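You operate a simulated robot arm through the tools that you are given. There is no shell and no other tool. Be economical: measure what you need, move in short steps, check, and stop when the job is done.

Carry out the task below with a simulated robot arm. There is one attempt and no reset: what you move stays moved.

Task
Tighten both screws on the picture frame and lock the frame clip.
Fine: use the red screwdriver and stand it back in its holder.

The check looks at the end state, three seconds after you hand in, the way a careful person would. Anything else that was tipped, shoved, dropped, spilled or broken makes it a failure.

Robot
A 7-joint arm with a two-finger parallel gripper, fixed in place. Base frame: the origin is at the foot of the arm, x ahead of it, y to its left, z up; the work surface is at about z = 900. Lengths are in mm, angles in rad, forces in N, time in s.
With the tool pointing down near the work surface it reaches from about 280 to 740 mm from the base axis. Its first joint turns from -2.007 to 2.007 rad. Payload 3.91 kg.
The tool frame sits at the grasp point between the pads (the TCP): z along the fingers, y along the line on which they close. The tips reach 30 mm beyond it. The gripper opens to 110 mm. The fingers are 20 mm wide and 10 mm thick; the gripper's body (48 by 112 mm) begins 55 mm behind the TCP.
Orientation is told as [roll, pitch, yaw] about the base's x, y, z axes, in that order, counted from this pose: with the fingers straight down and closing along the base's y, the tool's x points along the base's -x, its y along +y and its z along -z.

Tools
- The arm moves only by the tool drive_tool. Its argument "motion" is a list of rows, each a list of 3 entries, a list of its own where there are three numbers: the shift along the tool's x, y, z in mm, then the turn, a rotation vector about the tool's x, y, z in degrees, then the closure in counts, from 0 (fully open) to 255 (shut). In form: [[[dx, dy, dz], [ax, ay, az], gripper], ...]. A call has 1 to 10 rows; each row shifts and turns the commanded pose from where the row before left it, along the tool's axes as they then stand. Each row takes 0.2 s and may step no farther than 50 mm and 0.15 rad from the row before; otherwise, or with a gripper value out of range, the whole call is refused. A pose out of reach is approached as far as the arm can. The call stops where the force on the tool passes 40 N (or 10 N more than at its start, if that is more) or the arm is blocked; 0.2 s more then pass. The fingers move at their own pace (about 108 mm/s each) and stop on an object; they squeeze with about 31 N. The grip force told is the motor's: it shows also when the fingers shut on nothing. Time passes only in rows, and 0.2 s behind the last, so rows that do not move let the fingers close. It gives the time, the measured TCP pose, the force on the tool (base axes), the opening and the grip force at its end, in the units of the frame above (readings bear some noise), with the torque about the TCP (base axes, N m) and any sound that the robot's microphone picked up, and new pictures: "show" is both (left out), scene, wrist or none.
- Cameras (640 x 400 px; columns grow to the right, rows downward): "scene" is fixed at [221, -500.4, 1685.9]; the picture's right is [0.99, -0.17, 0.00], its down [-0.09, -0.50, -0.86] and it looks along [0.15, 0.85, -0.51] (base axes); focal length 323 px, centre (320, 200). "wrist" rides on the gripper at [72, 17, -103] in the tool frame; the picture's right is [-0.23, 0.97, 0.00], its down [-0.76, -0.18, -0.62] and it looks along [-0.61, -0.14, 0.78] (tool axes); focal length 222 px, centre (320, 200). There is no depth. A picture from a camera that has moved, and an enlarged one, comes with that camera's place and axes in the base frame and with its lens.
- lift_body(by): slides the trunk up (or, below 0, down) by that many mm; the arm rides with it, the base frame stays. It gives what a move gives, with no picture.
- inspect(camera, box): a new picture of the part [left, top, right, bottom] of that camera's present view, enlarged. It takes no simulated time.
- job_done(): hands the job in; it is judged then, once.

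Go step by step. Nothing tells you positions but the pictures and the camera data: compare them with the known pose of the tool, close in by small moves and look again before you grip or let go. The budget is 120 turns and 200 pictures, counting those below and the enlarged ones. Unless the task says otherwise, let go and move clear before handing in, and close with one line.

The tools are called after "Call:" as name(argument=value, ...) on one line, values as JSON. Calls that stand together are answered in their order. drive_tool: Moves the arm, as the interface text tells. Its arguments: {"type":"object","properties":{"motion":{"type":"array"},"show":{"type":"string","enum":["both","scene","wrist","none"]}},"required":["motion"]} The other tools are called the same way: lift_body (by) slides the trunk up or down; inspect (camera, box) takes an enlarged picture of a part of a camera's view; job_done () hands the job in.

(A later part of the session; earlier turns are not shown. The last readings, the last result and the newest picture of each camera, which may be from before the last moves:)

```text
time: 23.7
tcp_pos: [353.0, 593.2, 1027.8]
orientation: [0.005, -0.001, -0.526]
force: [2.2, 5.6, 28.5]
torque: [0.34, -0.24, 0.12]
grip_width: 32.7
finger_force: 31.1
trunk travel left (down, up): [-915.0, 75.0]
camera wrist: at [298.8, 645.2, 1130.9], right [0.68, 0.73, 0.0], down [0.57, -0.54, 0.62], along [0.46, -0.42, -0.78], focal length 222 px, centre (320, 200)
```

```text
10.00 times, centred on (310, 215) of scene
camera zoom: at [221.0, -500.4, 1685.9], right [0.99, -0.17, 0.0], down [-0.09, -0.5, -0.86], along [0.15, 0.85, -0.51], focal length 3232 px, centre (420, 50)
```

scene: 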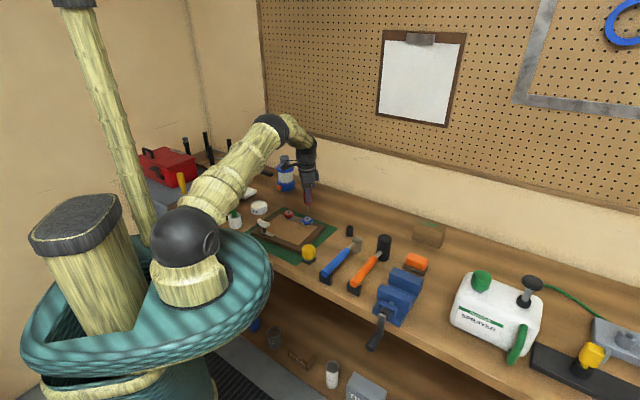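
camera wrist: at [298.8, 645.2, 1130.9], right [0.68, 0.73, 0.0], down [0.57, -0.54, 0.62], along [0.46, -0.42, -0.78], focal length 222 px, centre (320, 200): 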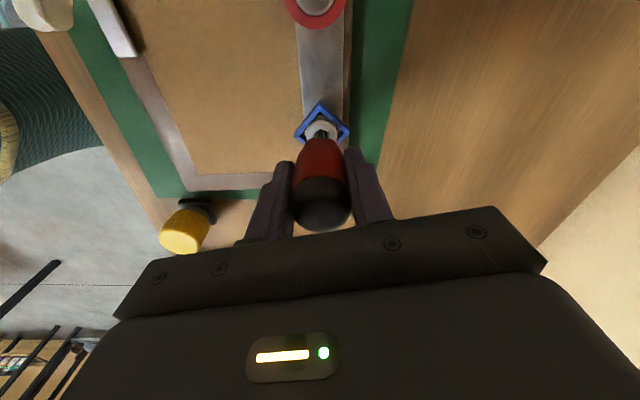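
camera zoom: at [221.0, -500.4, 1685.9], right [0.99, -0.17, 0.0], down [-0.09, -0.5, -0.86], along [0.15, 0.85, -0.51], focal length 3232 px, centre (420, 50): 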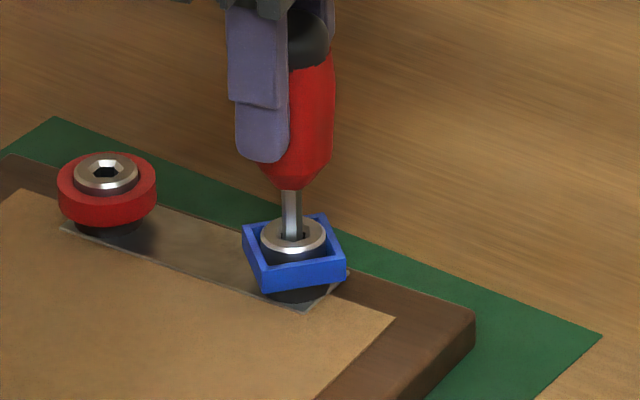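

The screw and its blue collar turned 30° with the driver. I continue turning.

Call:
drive_tool(motion=[[[0, 0, 0], [0, 0, 7], 255], [[0, 0, 0], [0, 0, 7], 255], [[0, 0, 0], [0, 0, 7], 255], [[0, 0, 0], [0, 0, 7], 255], [[0, 0, 0], [0, 0, 7], 255], [[0, 0, 0], [0, 0, 7], 255], [[0, 0, 0], [0, 0, 7], 255], [[0, 0, 0], [0, 0, 7], 255]], show="none")

Call:
inspect(camera="scene", box=[285, 195, 335, 235])

```text
time: 25.5
tcp_pos: [355.3, 592.6, 1028.0]
orientation: [0.002, 0.001, -1.504]
force: [8.2, 0.7, 26.9]
torque: [0.24, -0.52, 0.41]
grip_width: 32.8
finger_force: 30.6
trunk travel left (down, up): [-915.0, 75.0]
```

```text
10.00 times, centred on (310, 215) of scene
camera zoom: at [221.0, -500.4, 1685.9], right [0.99, -0.17, 0.0], down [-0.09, -0.5, -0.86], along [0.15, 0.85, -0.51], focal length 3232 px, centre (420, 50)
```

zoom: 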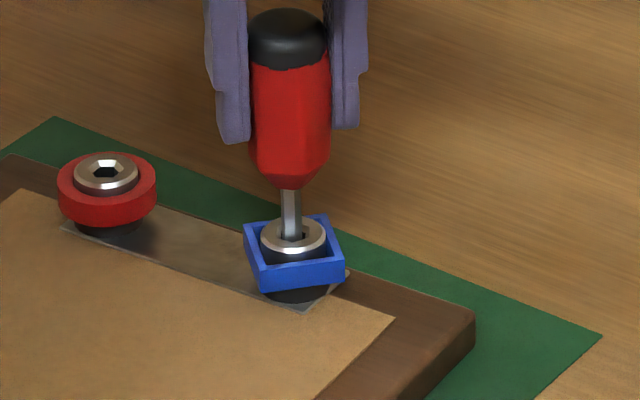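

Call:
inspect(camera="wrist", box=[270, 80, 370, 240])

Call:
drive_tool(motion=[[[0, 0, 0], [0, 0, 5], 255], [[0, 0, 0], [0, 0, 5], 255]], show="none")

Call:
inspect(camera="wrist", box=[270, 80, 370, 240])

```text
2.50 times, centred on (320, 160) of wrist
camera zoom: at [366.5, 666.3, 1131.0], right [0.99, -0.16, 0.0], down [-0.13, -0.77, 0.62], along [-0.1, -0.61, -0.78], focal length 555 px, centre (320, 300)
```

zoom: 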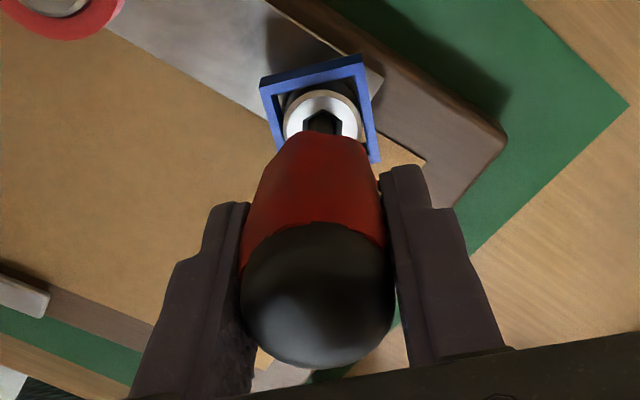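

```text
time: 26.1
tcp_pos: [354.1, 592.8, 1027.4]
orientation: [0.0, 0.002, -1.677]
force: [7.3, -1.9, 26.9]
torque: [0.17, -0.45, 0.12]
grip_width: 31.5
finger_force: 31.1
trunk travel left (down, up): [-915.0, 75.0]
```

```text
2.50 times, centred on (320, 160) of wrist
camera zoom: at [378.9, 663.5, 1131.0], right [0.94, -0.33, 0.0], down [-0.26, -0.74, 0.62], along [-0.21, -0.59, -0.78], focal length 555 px, centre (320, 300)
```

zoom: 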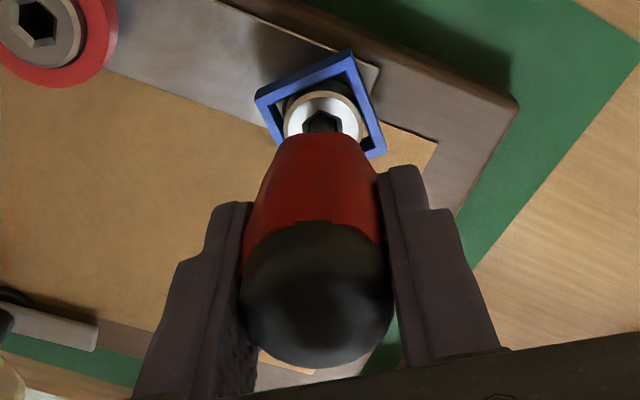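

The collar stopped at about 30° and the driver then slipped in my fingers at about 0.4 N m, which suggests the screw is at its stop. The pads may now be flat on the handle facets, so I'll turn a little more to confirm.

Call:
drive_tool(motion=[[[0, 0, 0], [0, 0, 5], 255], [[0, 0, 0], [0, 0, 5], 255]], show="none")

Call:
inspect(camera="scene", box=[285, 195, 335, 235])

```text
time: 26.7
tcp_pos: [353.5, 593.2, 1027.9]
orientation: [0.0, 0.004, -1.85]
force: [7.7, -1.9, 26.8]
torque: [0.2, -0.49, 0.96]
grip_width: 31.6
finger_force: 30.9
trunk travel left (down, up): [-915.0, 75.0]
```

```text
10.00 times, centred on (310, 215) of scene
camera zoom: at [221.0, -500.4, 1685.9], right [0.99, -0.17, 0.0], down [-0.09, -0.5, -0.86], along [0.15, 0.85, -0.51], focal length 3232 px, centre (420, 50)
```

zoom: 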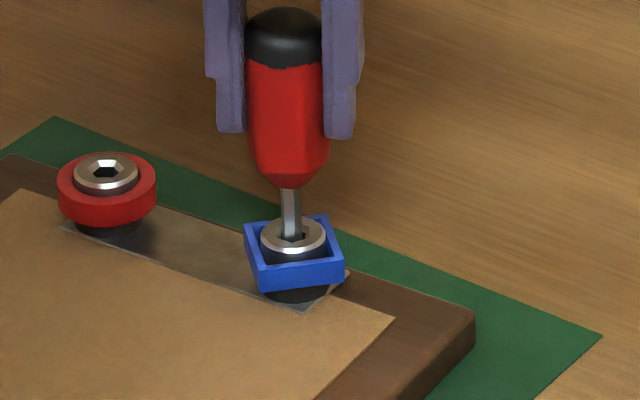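

Call:
drive_tool(motion=[[[0, 0, 0], [0, 0, 5], 255], [[0, 0, 0], [0, 0, 5], 255]], show="none")

Call:
inspect(camera="scene", box=[285, 195, 335, 235])

```text
time: 27.3
tcp_pos: [352.8, 591.9, 1028.6]
orientation: [0.0, 0.004, -2.026]
force: [6.5, -2.5, 26.9]
torque: [0.22, -0.63, 0.7]
grip_width: 32.6
finger_force: 30.7
trunk travel left (down, up): [-915.0, 75.0]
```

```text
10.00 times, centred on (310, 215) of scene
camera zoom: at [221.0, -500.4, 1685.9], right [0.99, -0.17, 0.0], down [-0.09, -0.5, -0.86], along [0.15, 0.85, -0.51], focal length 3232 px, centre (420, 50)
```

zoom: 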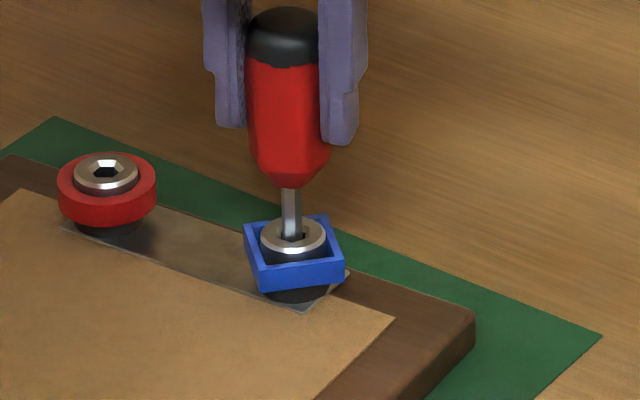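

The blue screw is hard against its stop, with the torque rising to about 1 N m and no further motion. I'll relax the twist, lift out and unwind the wrist.

Call:
drive_tool(motion=[[[0, 0, -2], [0, 0, -5], 255], [[0, 0, -6], [0, 0, 0], 255], [[0, 0, -12], [0, 0, 0], 255], [[0, 0, -15], [0, 0, 0], 255], [[0, 0, 0], [0, 0, -8], 255], [[0, 0, 0], [0, 0, -8], 255], [[0, 0, 0], [0, 0, -8], 255], [[0, 0, 0], [0, 0, -8], 255], [[0, 0, 0], [0, 0, -8], 255], [[0, 0, 0], [0, 0, -8], 255]], show="none")

Call:
drive_tool(motion=[[[0, 0, 0], [0, 0, -8], 255], [[0, 0, 0], [0, 0, -8], 255], [[0, 0, 0], [0, 0, -8], 255], [[0, 0, 0], [0, 0, -8], 255], [[0, 0, 0], [0, 0, -8], 255], [[0, 0, 0], [0, 0, -8], 255], [[0, 0, 0], [0, 0, -8], 255], [[0, 0, 0], [0, 0, -7], 255]])

Call:
inspect(camera="wrist", box=[260, 60, 380, 240])

Call:
inspect(camera="scene", box=[265, 175, 345, 235])

```text
time: 29.5
tcp_pos: [354.1, 593.5, 1060.6]
orientation: [-0.002, -0.002, -1.096]
force: [-0.1, -0.8, -0.4]
torque: [0.01, -0.02, 0.0]
grip_width: 30.6
finger_force: 30.5
trunk travel left (down, up): [-915.0, 75.0]
```

```text
time: 31.3
tcp_pos: [353.1, 594.7, 1061.2]
orientation: [-0.001, 0.0, 0.001]
force: [-0.3, 0.1, -1.0]
torque: [-0.01, 0.03, -0.02]
grip_width: 31.0
finger_force: 31.1
trunk travel left (down, up): [-915.0, 75.0]
camera wrist: at [281.4, 611.8, 1163.5], right [0.23, 0.97, 0.0], down [0.76, -0.18, 0.62], along [0.61, -0.14, -0.78], focal length 222 px, centre (320, 200)
```

scene: 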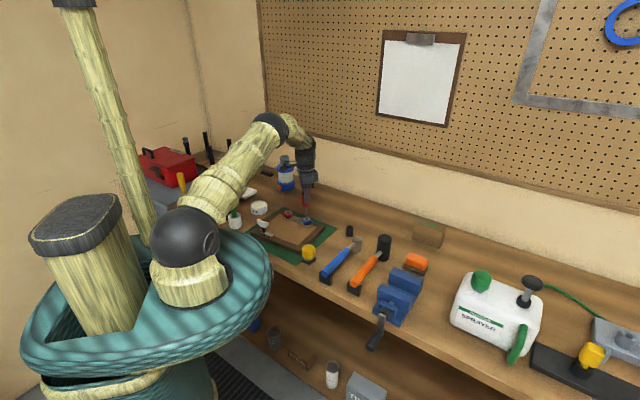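
wrist: 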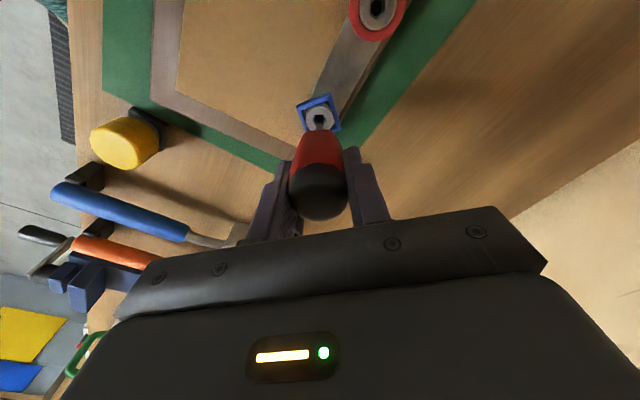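

```text
2.22 times, centred on (320, 150) of wrist
camera zoom: at [281.4, 611.8, 1163.5], right [0.23, 0.97, 0.0], down [0.76, -0.18, 0.62], along [0.61, -0.14, -0.78], focal length 494 px, centre (320, 311)
```

zoom: 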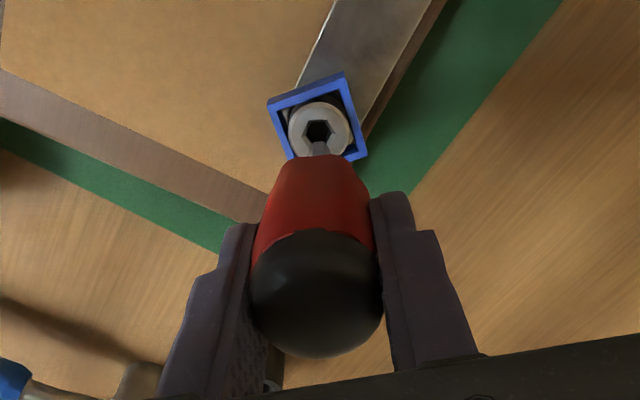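

```text
6.67 times, centred on (305, 205) of scene
camera zoom: at [221.0, -500.4, 1685.9], right [0.99, -0.17, 0.0], down [-0.09, -0.5, -0.86], along [0.15, 0.85, -0.51], focal length 2155 px, centre (420, 167)
```

zoom: 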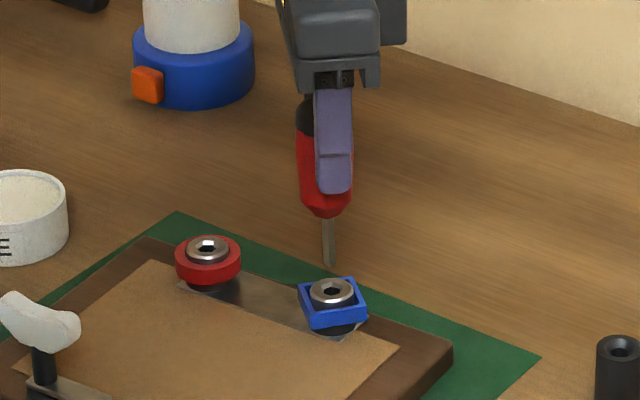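

The blue screw is done. The driver slid further down, with the tip now about 95 mm below the TCP and tilted a few degrees, but it's still held firmly. The red socket is near (284, 656), so I'll move the tip above it, about (-72, +61).

Call:
drive_tool(motion=[[[24, 20.2, 0], [0, 0, 0], 255], [[24, 20.2, 0], [0, 0, 0], 255], [[24, 20.2, 0], [0, 0, 0], 255], [[0, 0, 0], [0, 0, 0], 255]])

Call:
inspect(camera="wrist", box=[270, 80, 370, 180])

Call:
inspect(camera="scene", box=[265, 175, 325, 225])

```text
time: 32.3
tcp_pos: [283.2, 654.4, 1060.9]
orientation: [0.0, 0.0, 0.0]
force: [0.3, 0.0, -0.1]
torque: [0.05, 0.03, 0.02]
grip_width: 30.7
finger_force: 30.9
trunk travel left (down, up): [-915.0, 75.0]
camera wrist: at [210.5, 672.2, 1164.1], right [0.23, 0.97, 0.0], down [0.76, -0.18, 0.62], along [0.61, -0.14, -0.78], focal length 222 px, centre (320, 200)
```

scene: 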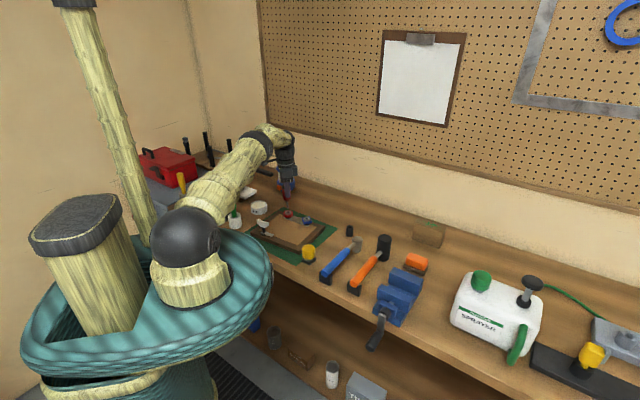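
wrist: 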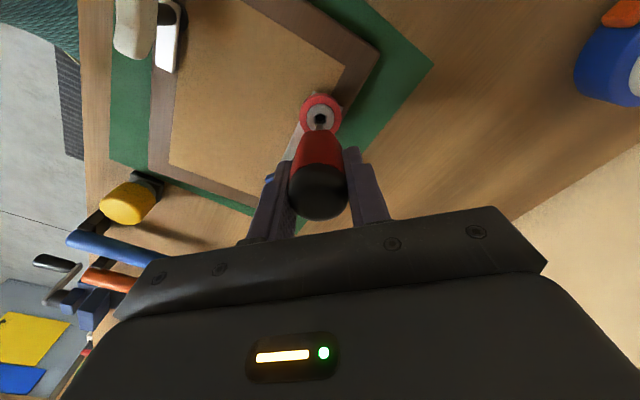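

```text
4.00 times, centred on (320, 130) of wrist
camera zoom: at [210.5, 672.2, 1164.1], right [0.23, 0.97, 0.0], down [0.76, -0.18, 0.62], along [0.61, -0.14, -0.78], focal length 888 px, centre (320, 480)
```

zoom: 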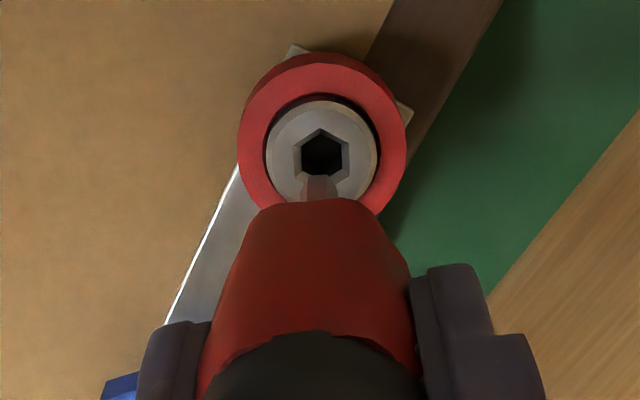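

```text
8.00 times, centred on (295, 200) of scene
camera zoom: at [221.0, -500.4, 1685.9], right [0.99, -0.17, 0.0], down [-0.09, -0.5, -0.86], along [0.15, 0.85, -0.51], focal length 2586 px, centre (520, 200)
```

zoom: 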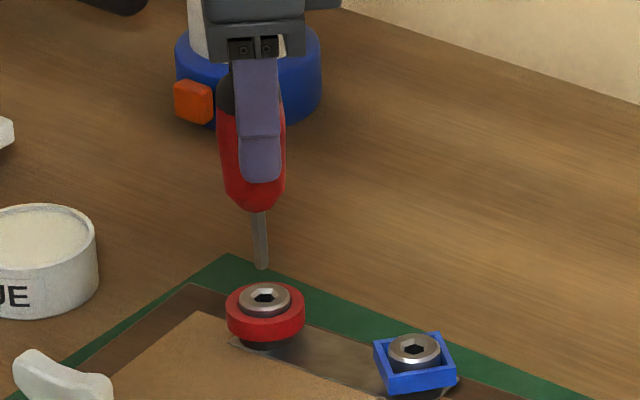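

Alignment is very near. I'll nudge +0.7 in x and lower 13 mm, then check.

Call:
drive_tool(motion=[[[-0.7, 0.2, 4], [0, 0, 0], 255], [[0, 0, 5], [0, 0, 0], 255], [[0, 0, 4], [0, 0, 0], 255], [[0, 0, 0], [0, 0, 0], 255]], show="none")

Call:
inspect(camera="wrist", box=[280, 90, 360, 170])

Call:
inspect(camera="scene", box=[265, 185, 315, 225])

```text
time: 33.3
tcp_pos: [282.1, 656.0, 1046.8]
orientation: [-0.001, -0.002, 0.0]
force: [-0.9, 0.1, -1.0]
torque: [-0.04, -0.01, -0.02]
grip_width: 30.7
finger_force: 30.9
trunk travel left (down, up): [-915.0, 75.0]
```

```text
5.00 times, centred on (320, 130) of wrist
camera zoom: at [210.1, 672.6, 1150.6], right [0.23, 0.97, 0.0], down [0.76, -0.18, 0.62], along [0.61, -0.14, -0.78], focal length 1111 px, centre (320, 550)
```

zoom: 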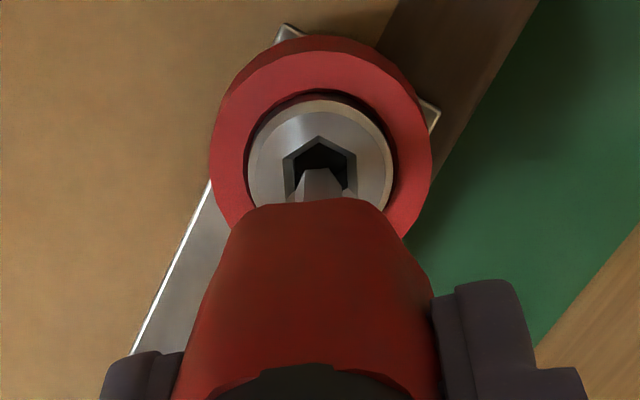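

```text
10.00 times, centred on (290, 205) of scene
camera zoom: at [221.0, -500.4, 1685.9], right [0.99, -0.17, 0.0], down [-0.09, -0.5, -0.86], along [0.15, 0.85, -0.51], focal length 3232 px, centre (620, 150)
```

zoom: 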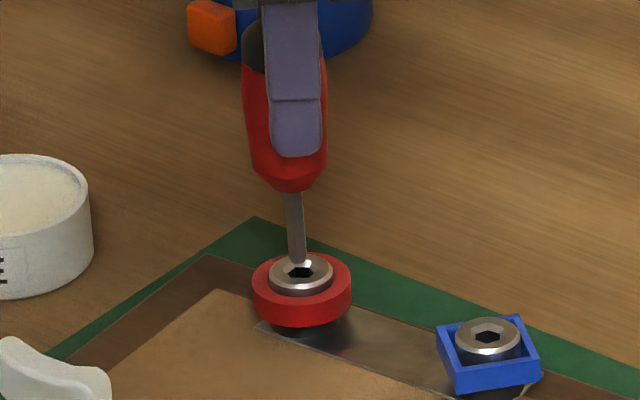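

Call:
drive_tool(motion=[[[0, 0, 2], [0, 0, 0], 255], [[0, 0, 2], [0, 0, 0], 255], [[0, 0, 1.5], [0, 0, 0], 255], [[0, 0, 1.5], [0, 0, 0], 255], [[0, 0, 1.5], [0, 0, 0], 255], [[0, 0, 0], [0, 0, 0], 255]], show="none")

Call:
inspect(camera="wrist", box=[280, 90, 360, 170])

Call:
inspect(camera="scene", box=[265, 185, 315, 225])

```text
time: 34.7
tcp_pos: [282.4, 654.2, 1037.4]
orientation: [-0.002, -0.002, 0.0]
force: [-0.3, -0.5, -0.6]
torque: [-0.01, -0.05, -0.01]
grip_width: 30.6
finger_force: 30.7
trunk travel left (down, up): [-915.0, 75.0]
```

```text
5.00 times, centred on (320, 130) of wrist
camera zoom: at [210.2, 672.4, 1141.3], right [0.23, 0.97, 0.0], down [0.76, -0.18, 0.62], along [0.61, -0.14, -0.78], focal length 1111 px, centre (320, 550)
```

zoom: 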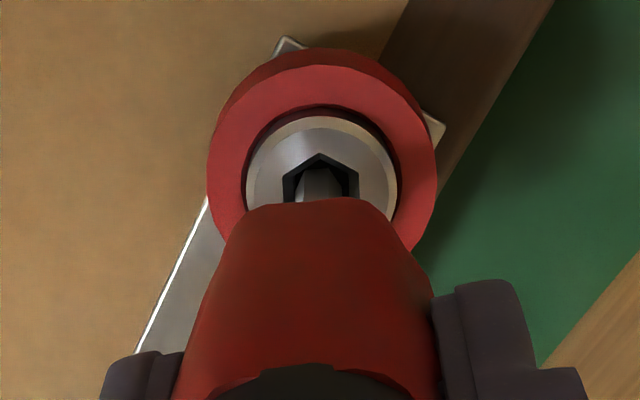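

```text
10.00 times, centred on (290, 205) of scene
camera zoom: at [221.0, -500.4, 1685.9], right [0.99, -0.17, 0.0], down [-0.09, -0.5, -0.86], along [0.15, 0.85, -0.51], focal length 3232 px, centre (620, 150)
```

zoom: 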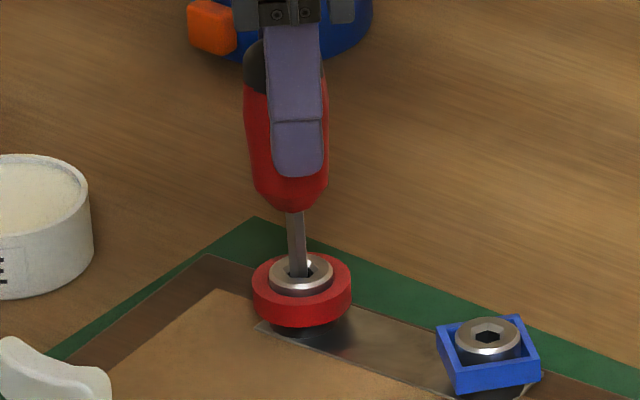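

The tip is entering the socket. I'll seat it gently.

Call:
drive_tool(motion=[[[0, 0, 1.5], [0, 0, 0], 255], [[0, 0, 1.5], [0, 0, 0], 255], [[0, 0, 1.5], [0, 0, 0], 255], [[0, 0, 0], [0, 0, 0], 255]], show="none")

```text
time: 35.7
tcp_pos: [281.6, 655.0, 1033.2]
orientation: [-0.002, -0.001, 0.0]
force: [0.4, 0.4, -0.9]
torque: [-0.03, 0.03, 0.0]
grip_width: 30.8
finger_force: 31.4
trunk travel left (down, up): [-915.0, 75.0]
```

Call:
drive_tool(motion=[[[0, 0, 1], [0, 0, 0], 255], [[0, 0, 1], [0, 0, 0], 255], [[0, 0, 1], [0, 0, 0], 255], [[0, 0, 0], [0, 0, 0], 255]], show="none")

Call:
inspect(camera="scene", box=[265, 185, 315, 225])

```text
time: 36.7
tcp_pos: [282.1, 655.2, 1031.5]
orientation: [0.0, -0.001, -0.001]
force: [0.5, 0.4, 1.0]
torque: [0.05, -0.06, -0.01]
grip_width: 30.5
finger_force: 30.7
trunk travel left (down, up): [-915.0, 75.0]
```

```text
10.00 times, centred on (290, 205) of scene
camera zoom: at [221.0, -500.4, 1685.9], right [0.99, -0.17, 0.0], down [-0.09, -0.5, -0.86], along [0.15, 0.85, -0.51], focal length 3232 px, centre (620, 150)
```

zoom: 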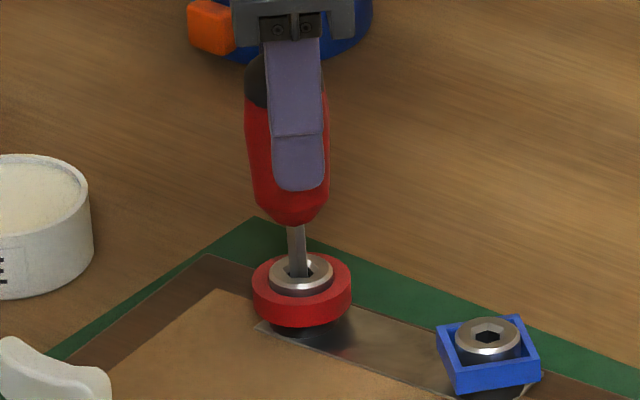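

Call:
drive_tool(motion=[[[0, 0, 1], [0, 0, 0], 255], [[0, 0, 1], [0, 0, 0], 255], [[0, 0, 0], [0, 0, 0], 255]], show="none")

```text
time: 37.5
tcp_pos: [282.4, 654.8, 1030.8]
orientation: [0.003, -0.002, 0.0]
force: [1.5, 1.4, 13.7]
torque: [0.05, -0.08, -0.02]
grip_width: 30.8
finger_force: 30.9
trunk travel left (down, up): [-915.0, 75.0]
```

Seated with 14 N. Now I turn clockwise 36° and look.

Call:
drive_tool(motion=[[[0, 0, 0], [0, 0, 6], 255], [[0, 0, 0], [0, 0, 6], 255], [[0, 0, 0], [0, 0, 6], 255], [[0, 0, 0], [0, 0, 6], 255], [[0, 0, 0], [0, 0, 6], 255], [[0, 0, 0], [0, 0, 6], 255]], show="none")

Call:
inspect(camera="scene", box=[265, 185, 315, 225])

Call:
inspect(camera="wrist", box=[270, 90, 370, 190])

```text
time: 38.9
tcp_pos: [281.9, 654.9, 1029.8]
orientation: [0.001, 0.0, -0.627]
force: [2.5, 5.0, 16.6]
torque: [0.39, -0.1, 0.66]
grip_width: 31.5
finger_force: 30.9
trunk travel left (down, up): [-915.0, 75.0]
```

```text
10.00 times, centred on (290, 205) of scene
camera zoom: at [221.0, -500.4, 1685.9], right [0.99, -0.17, 0.0], down [-0.09, -0.5, -0.86], along [0.15, 0.85, -0.51], focal length 3232 px, centre (620, 150)
```

zoom: 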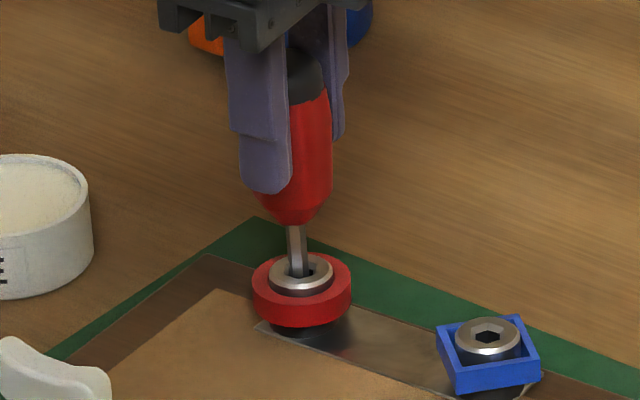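

```text
4.00 times, centred on (320, 140) of wrist
camera zoom: at [233.3, 711.2, 1132.8], right [0.76, 0.65, 0.0], down [0.51, -0.59, 0.62], along [0.41, -0.47, -0.78], focal length 888 px, centre (320, 440)
```

zoom: 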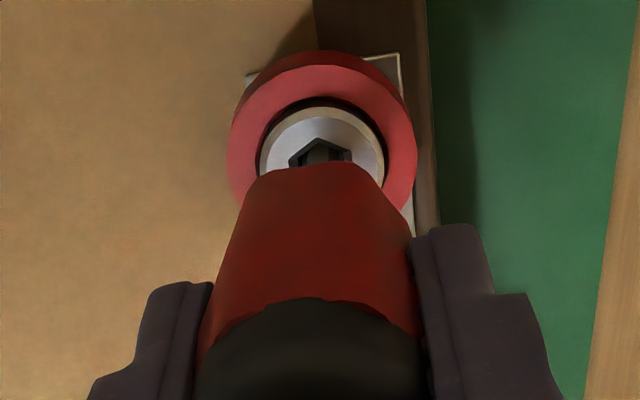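

The red screw turned with the driver and the torque rose to 0.66. I'll turn a bit more to confirm the stop.

Call:
drive_tool(motion=[[[0, 0, 0], [0, 0, 5], 255], [[0, 0, 0], [0, 0, 5], 255]], show="none")

Call:
inspect(camera="wrist", box=[270, 90, 370, 190])

Call:
drive_tool(motion=[[[0, 0, 0], [0, 0, 7], 255], [[0, 0, 0], [0, 0, 7], 255]], show="none")

Call:
inspect(camera="wrist", box=[270, 90, 370, 190])

```text
time: 39.5
tcp_pos: [282.2, 654.8, 1029.1]
orientation: [-0.003, 0.001, -0.804]
force: [2.8, 5.8, 9.5]
torque: [0.61, -0.33, 0.55]
grip_width: 32.3
finger_force: 31.0
trunk travel left (down, up): [-915.0, 75.0]
```

```text
4.00 times, centred on (320, 140) of wrist
camera zoom: at [244.3, 719.4, 1131.3], right [0.86, 0.51, 0.0], down [0.4, -0.67, 0.62], along [0.32, -0.54, -0.78], focal length 888 px, centre (320, 440)
```

zoom: 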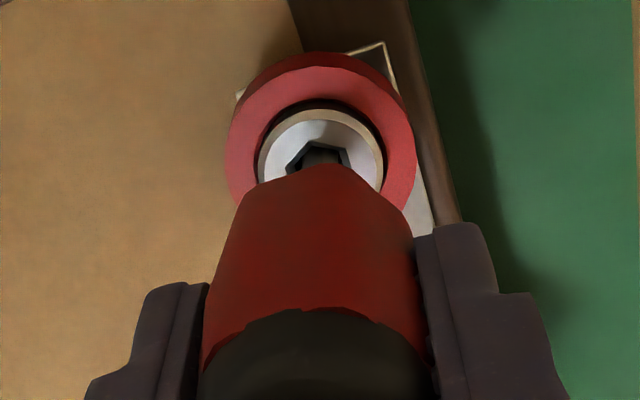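

```text
time: 40.1
tcp_pos: [282.4, 653.9, 1028.8]
orientation: [-0.003, -0.001, -1.05]
force: [1.5, 0.6, 7.7]
torque: [0.2, -0.32, 0.24]
grip_width: 32.4
finger_force: 31.5
trunk travel left (down, up): [-915.0, 75.0]
```

```text
4.00 times, centred on (320, 140) of wrist
camera zoom: at [261.4, 725.9, 1131.1], right [0.96, 0.29, 0.0], down [0.23, -0.75, 0.62], along [0.18, -0.6, -0.78], focal length 888 px, centre (320, 440)
```

zoom: 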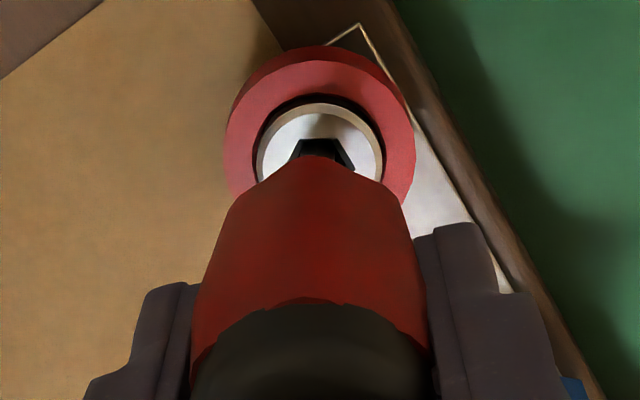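

The socket stays fixed in the world while the tool turns, so it's at its stop. I'll do one more firm push, as I did for the blue one.

Call:
drive_tool(motion=[[[0, 0, 0.5], [0, 0, 7], 255], [[0, 0, 0], [0, 0, 6], 255]], show="none")

Call:
inspect(camera="wrist", box=[270, 90, 370, 190])

Call:
drive_tool(motion=[[[0, 0, 0], [0, 0, 6], 255]], show="none")

Call:
inspect(camera="wrist", box=[270, 90, 370, 190])

```text
time: 40.7
tcp_pos: [281.0, 654.5, 1027.5]
orientation: [-0.002, -0.003, -1.277]
force: [-2.6, -2.6, 8.0]
torque: [0.03, 0.01, 0.04]
grip_width: 31.2
finger_force: 31.2
trunk travel left (down, up): [-915.0, 75.0]
```

```text
4.00 times, centred on (320, 140) of wrist
camera zoom: at [277.4, 728.9, 1131.3], right [1.0, 0.07, 0.0], down [0.05, -0.78, 0.62], along [0.04, -0.62, -0.78], focal length 888 px, centre (320, 440)
```

zoom: 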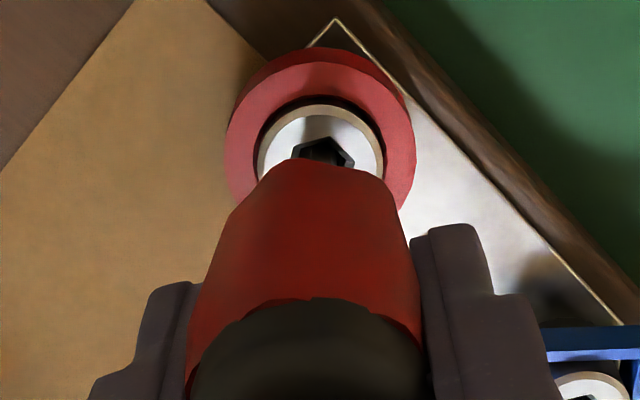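

```text
time: 41.1
tcp_pos: [281.6, 654.6, 1028.4]
orientation: [-0.002, 0.002, -1.379]
force: [-3.0, -3.0, 5.8]
torque: [-0.03, 0.07, 0.6]
grip_width: 30.9
finger_force: 30.9
trunk travel left (down, up): [-915.0, 75.0]
```

```text
4.00 times, centred on (320, 140) of wrist
camera zoom: at [284.9, 729.3, 1131.4], right [1.0, -0.04, 0.0], down [-0.03, -0.78, 0.62], along [-0.02, -0.62, -0.78], focal length 888 px, centre (320, 440)
```

zoom: 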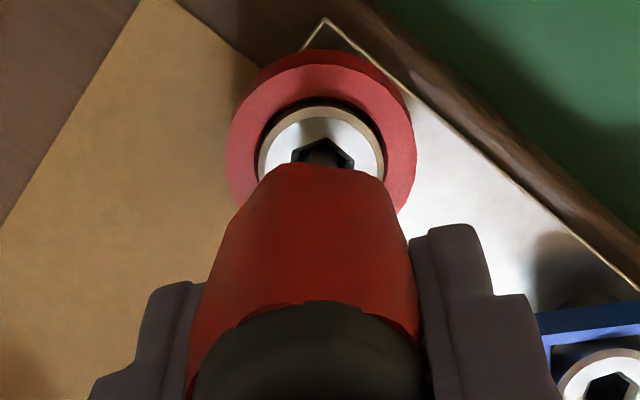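

Call:
drive_tool(motion=[[[0, 0, 0], [0, 0, 5], 255]], show="none")

Call:
inspect(camera="wrist", box=[270, 90, 370, 190])

```text
time: 41.5
tcp_pos: [281.8, 654.1, 1027.9]
orientation: [-0.002, 0.0, -1.467]
force: [-3.4, -1.3, 5.4]
torque: [0.03, 0.09, 0.8]
grip_width: 31.5
finger_force: 31.2
trunk travel left (down, up): [-915.0, 75.0]
```

```text
4.00 times, centred on (320, 140) of wrist
camera zoom: at [291.7, 729.4, 1131.4], right [0.99, -0.12, 0.0], down [-0.1, -0.78, 0.62], along [-0.08, -0.62, -0.78], focal length 888 px, centre (320, 440)
```

zoom: 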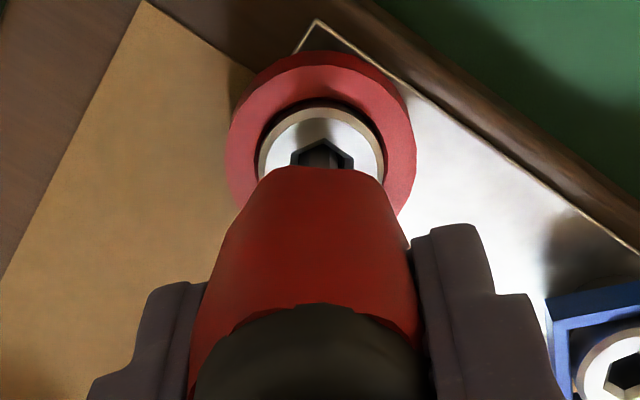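

Torque is 0.8 with the socket holding still, so the red screw is tight. I'll relax the twist fully before lifting out this time.

Call:
drive_tool(motion=[[[0, 0, 0], [0, 0, -5], 255], [[0, 0, 0], [0, 0, -5], 255], [[0, 0, 0], [0, 0, -2], 255]], show="none")

```text
time: 42.3
tcp_pos: [282.7, 654.4, 1027.5]
orientation: [0.0, 0.0, -1.255]
force: [-2.0, 1.3, 2.3]
torque: [0.21, 0.0, -0.04]
grip_width: 30.7
finger_force: 30.9
trunk travel left (down, up): [-915.0, 75.0]
```

Call:
drive_tool(motion=[[[0, 0, -4], [0, 0, 0], 255], [[0, 0, -6], [0, 0, 0], 255], [[0, 0, -10], [0, 0, 0], 255], [[0, 0, -15], [0, 0, 0], 255], [[0, 0, -15], [0, 0, 0], 255], [[0, 0, 0], [0, 0, 0], 255]])

Call:
inspect(camera="scene", box=[255, 165, 335, 245])

```text
time: 43.7
tcp_pos: [283.1, 654.5, 1077.9]
orientation: [-0.001, -0.001, -1.258]
force: [-0.4, -0.2, -0.5]
torque: [-0.03, 0.0, -0.01]
grip_width: 30.7
finger_force: 30.7
trunk travel left (down, up): [-915.0, 75.0]
camera wrist: at [277.0, 729.7, 1180.4], right [1.0, 0.09, 0.0], down [0.07, -0.78, 0.62], along [0.05, -0.62, -0.78], focal length 222 px, centre (320, 200)
```

scene: 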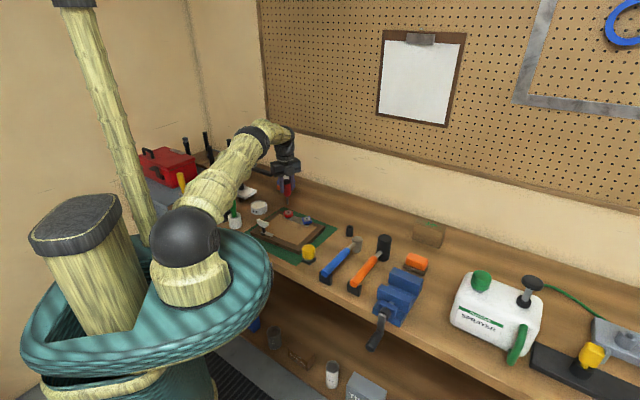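
wrist: 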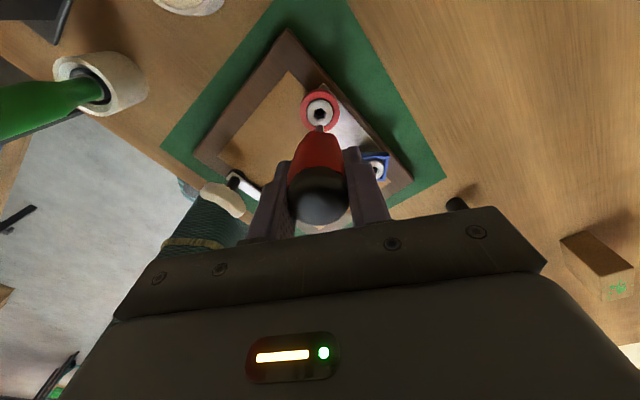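

```text
5.00 times, centred on (295, 205) of scene
camera zoom: at [221.0, -500.4, 1685.9], right [0.99, -0.17, 0.0], down [-0.09, -0.5, -0.86], along [0.15, 0.85, -0.51], focal length 1616 px, centre (445, 175)
```

zoom: 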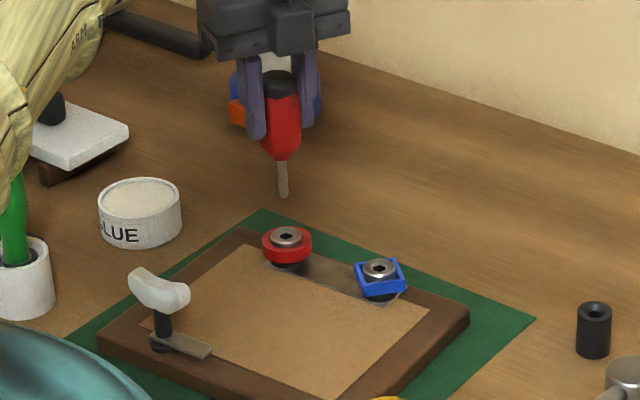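

Both screws are tight. Next I return the driver. I'll raise the tool and unwind the wrist, then lower the trunk so the arm keeps a well-bent elbow at the holder.

Call:
drive_tool(motion=[[[0, 0, -8], [0, 0, -8], 255], [[0, 0, -8], [0, 0, -8], 255], [[0, 0, -8], [0, 0, -8], 255], [[0, 0, -8], [0, 0, -8], 255], [[0, 0, -8], [0, 0, -8], 255], [[0, 0, -8], [0, 0, -8], 255], [[0, 0, -8], [0, 0, -8], 255], [[0, 0, -8], [0, 0, -8], 255], [[0, 0, -8], [0, 0, -8], 255], [[0, 0, 0], [0, 0, 0], 255]], show="none")

Call:
lift_body(by=-70)

Call:
drive_tool(motion=[[[-38, -22.5, 0], [0, 0, 0], 255], [[-38, -22.5, 0], [0, 0, 0], 255], [[-38, -22.5, 0], [0, 0, 0], 255], [[-38, -22.5, 0], [0, 0, 0], 255], [[-38, -22.5, 0], [0, 0, 0], 255], [[-38, -22.5, 0], [0, 0, 0], 255], [[0, 0, 0], [0, 0, 0], 255]])

```text
time: 45.9
tcp_pos: [284.1, 656.3, 1149.7]
orientation: [-0.002, 0.001, 0.0]
force: [0.6, 1.1, -0.5]
torque: [0.01, 0.01, -0.01]
grip_width: 30.6
finger_force: 31.3
trunk travel left (down, up): [-915.0, 75.0]
```

```text
time: 47.0
tcp_pos: [283.2, 654.8, 1079.9]
orientation: [0.002, 0.001, 0.0]
force: [-0.1, 0.2, 0.1]
torque: [0.01, 0.0, -0.01]
grip_width: 30.6
finger_force: 30.9
trunk travel left (down, up): [-845.0, 145.0]
```

```text
time: 48.6
tcp_pos: [507.5, 523.7, 1082.0]
orientation: [-0.001, 0.0, 0.004]
force: [0.3, 0.6, -0.3]
torque: [-0.03, -0.05, 0.0]
grip_width: 31.0
finger_force: 30.9
trunk travel left (down, up): [-845.0, 145.0]
camera wrist: at [435.4, 540.8, 1185.5], right [0.22, 0.97, 0.0], down [0.76, -0.17, 0.62], along [0.61, -0.14, -0.78], focal length 222 px, centre (320, 200)
```

scene: 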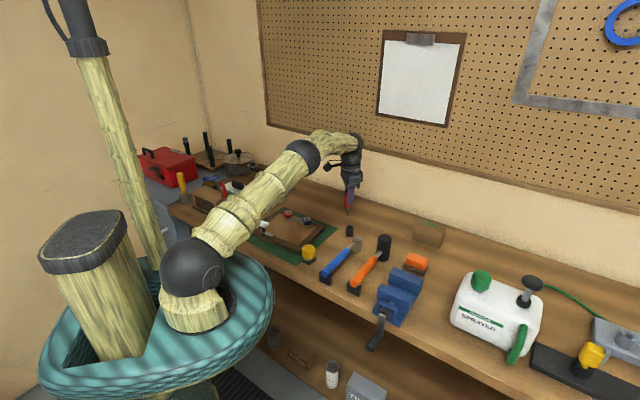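
wrist: 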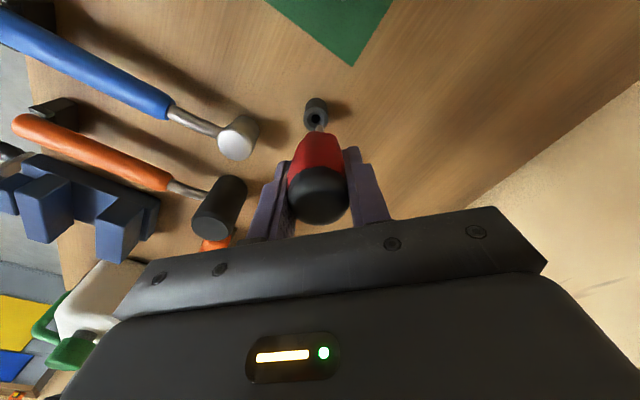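

The elbow stays up. Now I check the tip against the holder hole.

Call:
inspect(camera="wrist", box=[270, 80, 370, 180])

Call:
inspect(camera="scene", box=[320, 165, 380, 245])

```text
4.00 times, centred on (320, 130) of wrist
camera zoom: at [435.4, 540.8, 1185.5], right [0.22, 0.97, 0.0], down [0.76, -0.17, 0.62], along [0.61, -0.14, -0.78], focal length 888 px, centre (320, 480)
```

zoom: 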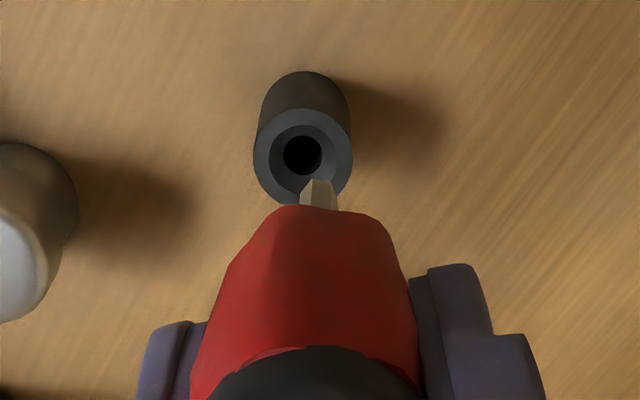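

```text
5.00 times, centred on (350, 205) of scene
camera zoom: at [221.0, -500.4, 1685.9], right [0.99, -0.17, 0.0], down [-0.09, -0.5, -0.86], along [0.15, 0.85, -0.51], focal length 1616 px, centre (170, 175)
```

zoom: 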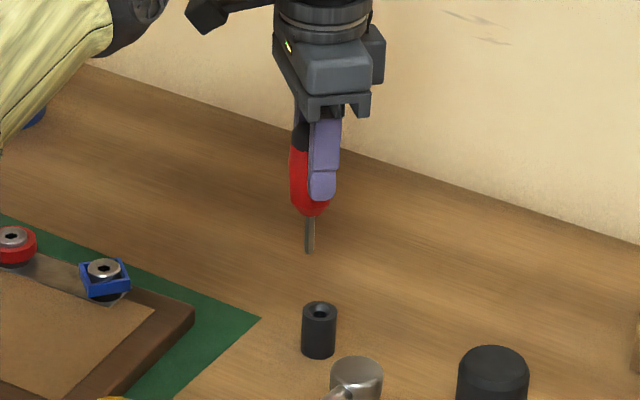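

Call:
drive_tool(motion=[[[-8.5, -7, 10], [0, 0, 0], 255], [[0, 0, 10], [0, 0, 0], 255], [[0, 0, 0], [0, 0, 0], 255]], show="none")

Call:
inspect(camera="wrist", box=[270, 80, 370, 180])

Call:
inspect(camera="scene", box=[330, 195, 380, 245])

```text
time: 49.4
tcp_pos: [518.5, 515.4, 1062.1]
orientation: [-0.001, -0.002, 0.001]
force: [-0.2, -0.6, -1.0]
torque: [0.0, -0.05, 0.01]
grip_width: 30.5
finger_force: 30.8
trunk travel left (down, up): [-845.0, 145.0]
```

```text
4.00 times, centred on (320, 130) of wrist
camera zoom: at [446.5, 532.7, 1164.9], right [0.23, 0.97, 0.0], down [0.76, -0.18, 0.62], along [0.61, -0.14, -0.78], focal length 888 px, centre (320, 480)
```

zoom: 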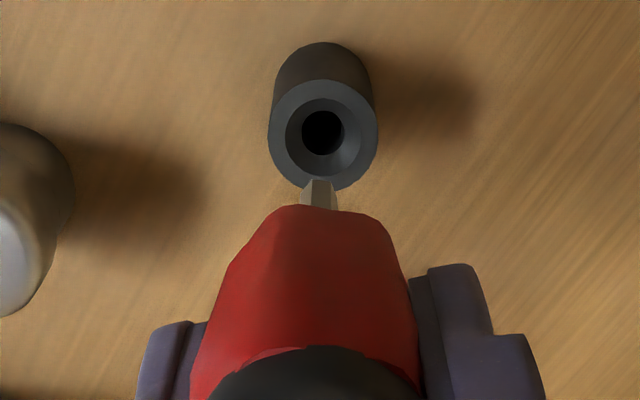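

```text
8.00 times, centred on (355, 220) of scene
camera zoom: at [221.0, -500.4, 1685.9], right [0.99, -0.17, 0.0], down [-0.09, -0.5, -0.86], along [0.15, 0.85, -0.51], focal length 2586 px, centre (40, 40)
```

zoom: 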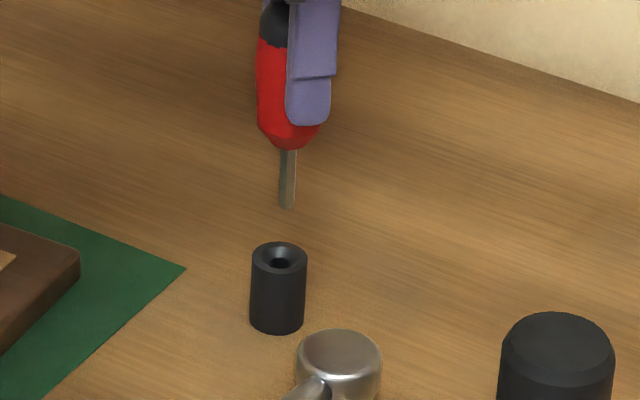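

Call:
drive_tool(motion=[[[1.9, 1.4, 6], [0, 0, 0], 255], [[0, 0, 8], [0, 0, 0], 255], [[0, 0, 8], [0, 0, 0], 255], [[0, 0, 0], [0, 0, 0], 255]], show="none")

Call:
inspect(camera="wrist", box=[270, 80, 370, 180])

Call:
inspect(camera="scene", box=[330, 195, 380, 245])

```text
time: 50.4
tcp_pos: [518.8, 514.9, 1039.0]
orientation: [-0.002, 0.001, 0.0]
force: [-0.1, 0.6, -0.8]
torque: [-0.03, 0.01, 0.0]
grip_width: 31.0
finger_force: 30.7
trunk travel left (down, up): [-845.0, 145.0]
```

```text
4.00 times, centred on (320, 130) of wrist
camera zoom: at [445.3, 533.0, 1142.2], right [0.23, 0.97, 0.0], down [0.76, -0.18, 0.62], along [0.61, -0.14, -0.78], focal length 888 px, centre (320, 480)
```

zoom: 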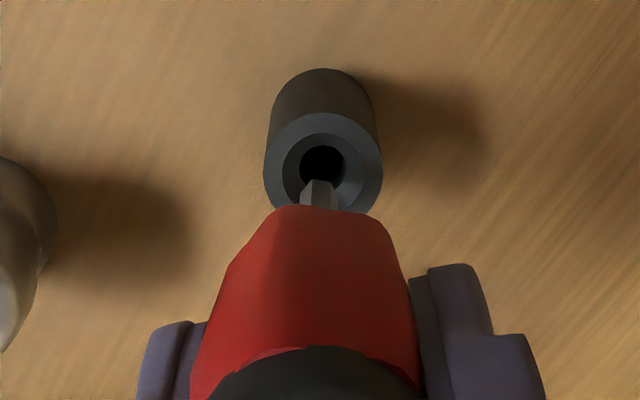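

```text
8.00 times, centred on (355, 220) of scene
camera zoom: at [221.0, -500.4, 1685.9], right [0.99, -0.17, 0.0], down [-0.09, -0.5, -0.86], along [0.15, 0.85, -0.51], focal length 2586 px, centre (40, 40)
```

zoom: 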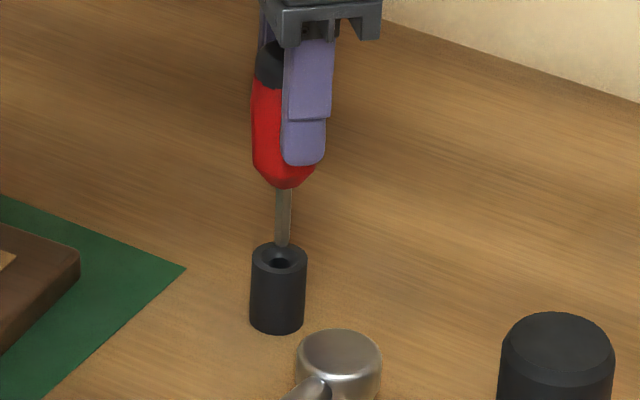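

Call:
drive_tool(motion=[[[0.5, 1.0, 4], [0, 0, 0], 255], [[0, 0, 4], [0, 0, 0], 255], [[0, 0, 4], [0, 0, 0], 255], [[0, 0, 3], [0, 0, 0], 255], [[0, 0, 0], [0, 0, 0], 255]], show="none")

Call:
inspect(camera="wrist", box=[270, 80, 370, 180])

Call:
inspect(camera="scene", box=[330, 195, 380, 245])

```text
time: 51.6
tcp_pos: [517.3, 517.0, 1023.1]
orientation: [-0.003, -0.001, 0.001]
force: [0.3, -0.2, -1.3]
torque: [-0.02, -0.01, 0.0]
grip_width: 31.0
finger_force: 31.6
trunk travel left (down, up): [-845.0, 145.0]
```

```text
4.00 times, centred on (320, 130) of wrist
camera zoom: at [445.2, 534.5, 1126.7], right [0.23, 0.97, 0.0], down [0.76, -0.18, 0.62], along [0.61, -0.14, -0.78], focal length 888 px, centre (320, 480)
```

zoom: 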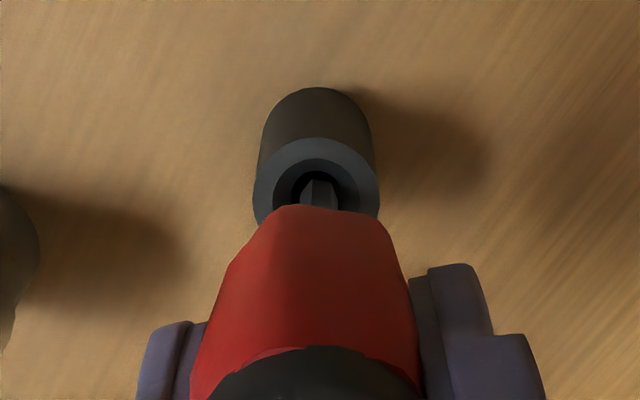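

```text
8.00 times, centred on (355, 220) of scene
camera zoom: at [221.0, -500.4, 1685.9], right [0.99, -0.17, 0.0], down [-0.09, -0.5, -0.86], along [0.15, 0.85, -0.51], focal length 2586 px, centre (40, 40)
```

zoom: 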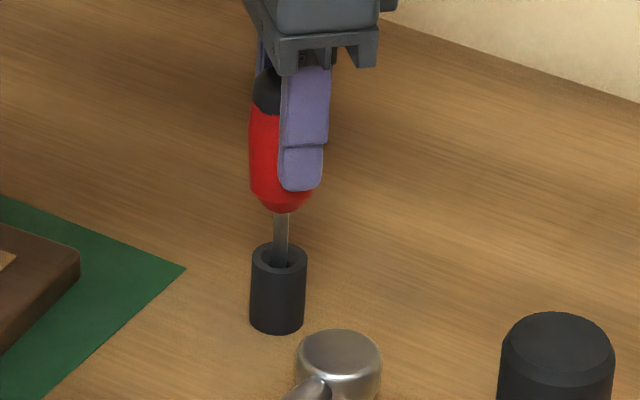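

The tip is in the mouth of the holder. I continue down in small steps.

Call:
drive_tool(motion=[[[0, 0, 3], [0, 0, 0], 255], [[0, 0, 3], [0, 0, 0], 255], [[0, 0, 3], [0, 0, 0], 255], [[0, 0, 3], [0, 0, 0], 255], [[0, 0, 0], [0, 0, 0], 255]], show="none")

Call:
inspect(camera="scene", box=[330, 195, 380, 245])

```text
time: 52.8
tcp_pos: [517.1, 515.9, 1012.4]
orientation: [0.0, 0.001, 0.001]
force: [-1.0, 0.4, -0.5]
torque: [-0.01, 0.0, -0.06]
grip_width: 30.8
finger_force: 31.1
trunk travel left (down, up): [-845.0, 145.0]
```

```text
8.00 times, centred on (355, 220) of scene
camera zoom: at [221.0, -500.4, 1685.9], right [0.99, -0.17, 0.0], down [-0.09, -0.5, -0.86], along [0.15, 0.85, -0.51], focal length 2586 px, centre (40, 40)
```

zoom: 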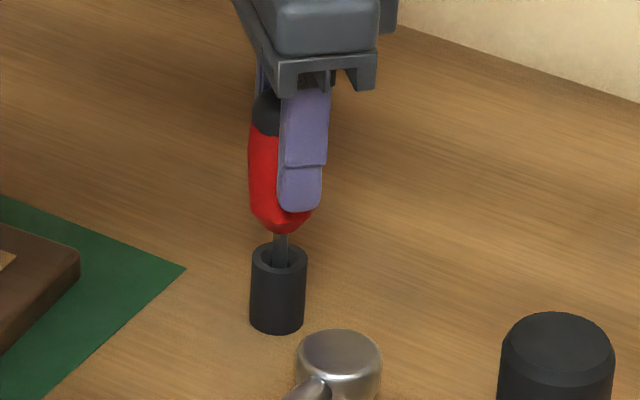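

Call:
drive_tool(motion=[[[0, 0, 3], [0, 0, 0], 255], [[0, 0, 3], [0, 0, 0], 255], [[0, 0, 3], [0, 0, 0], 255], [[0, 0, 0], [0, 0, 0], 255]], show="none")

Call:
inspect(camera="scene", box=[330, 195, 380, 245])

Call:
inspect(camera="wrist", box=[240, 80, 400, 240])

```text
time: 53.8
tcp_pos: [517.2, 517.1, 1001.9]
orientation: [-0.002, -0.001, 0.0]
force: [-0.5, -0.6, -0.6]
torque: [0.01, 0.02, 0.02]
grip_width: 30.8
finger_force: 31.1
trunk travel left (down, up): [-845.0, 145.0]
```

```text
8.00 times, centred on (355, 220) of scene
camera zoom: at [221.0, -500.4, 1685.9], right [0.99, -0.17, 0.0], down [-0.09, -0.5, -0.86], along [0.15, 0.85, -0.51], focal length 2586 px, centre (40, 40)
```

zoom: 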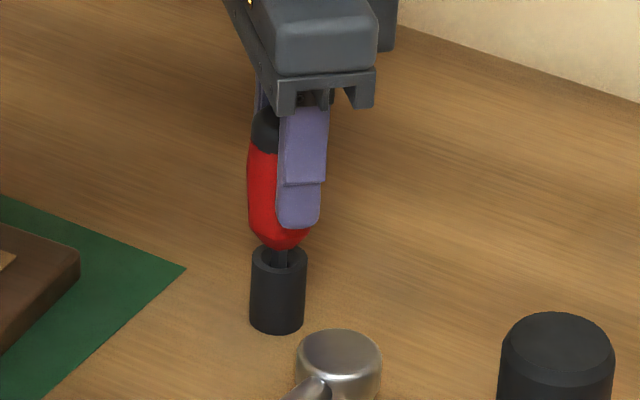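

```text
2.50 times, centred on (320, 160) of wrist
camera zoom: at [445.3, 534.1, 1105.1], right [0.23, 0.97, 0.0], down [0.76, -0.18, 0.62], along [0.61, -0.14, -0.78], focal length 555 px, centre (320, 300)
```

zoom: 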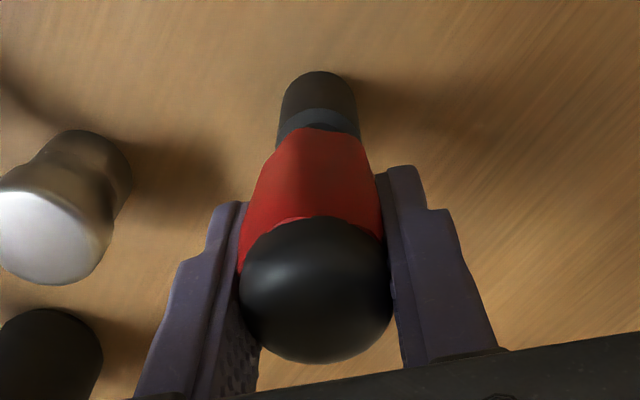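

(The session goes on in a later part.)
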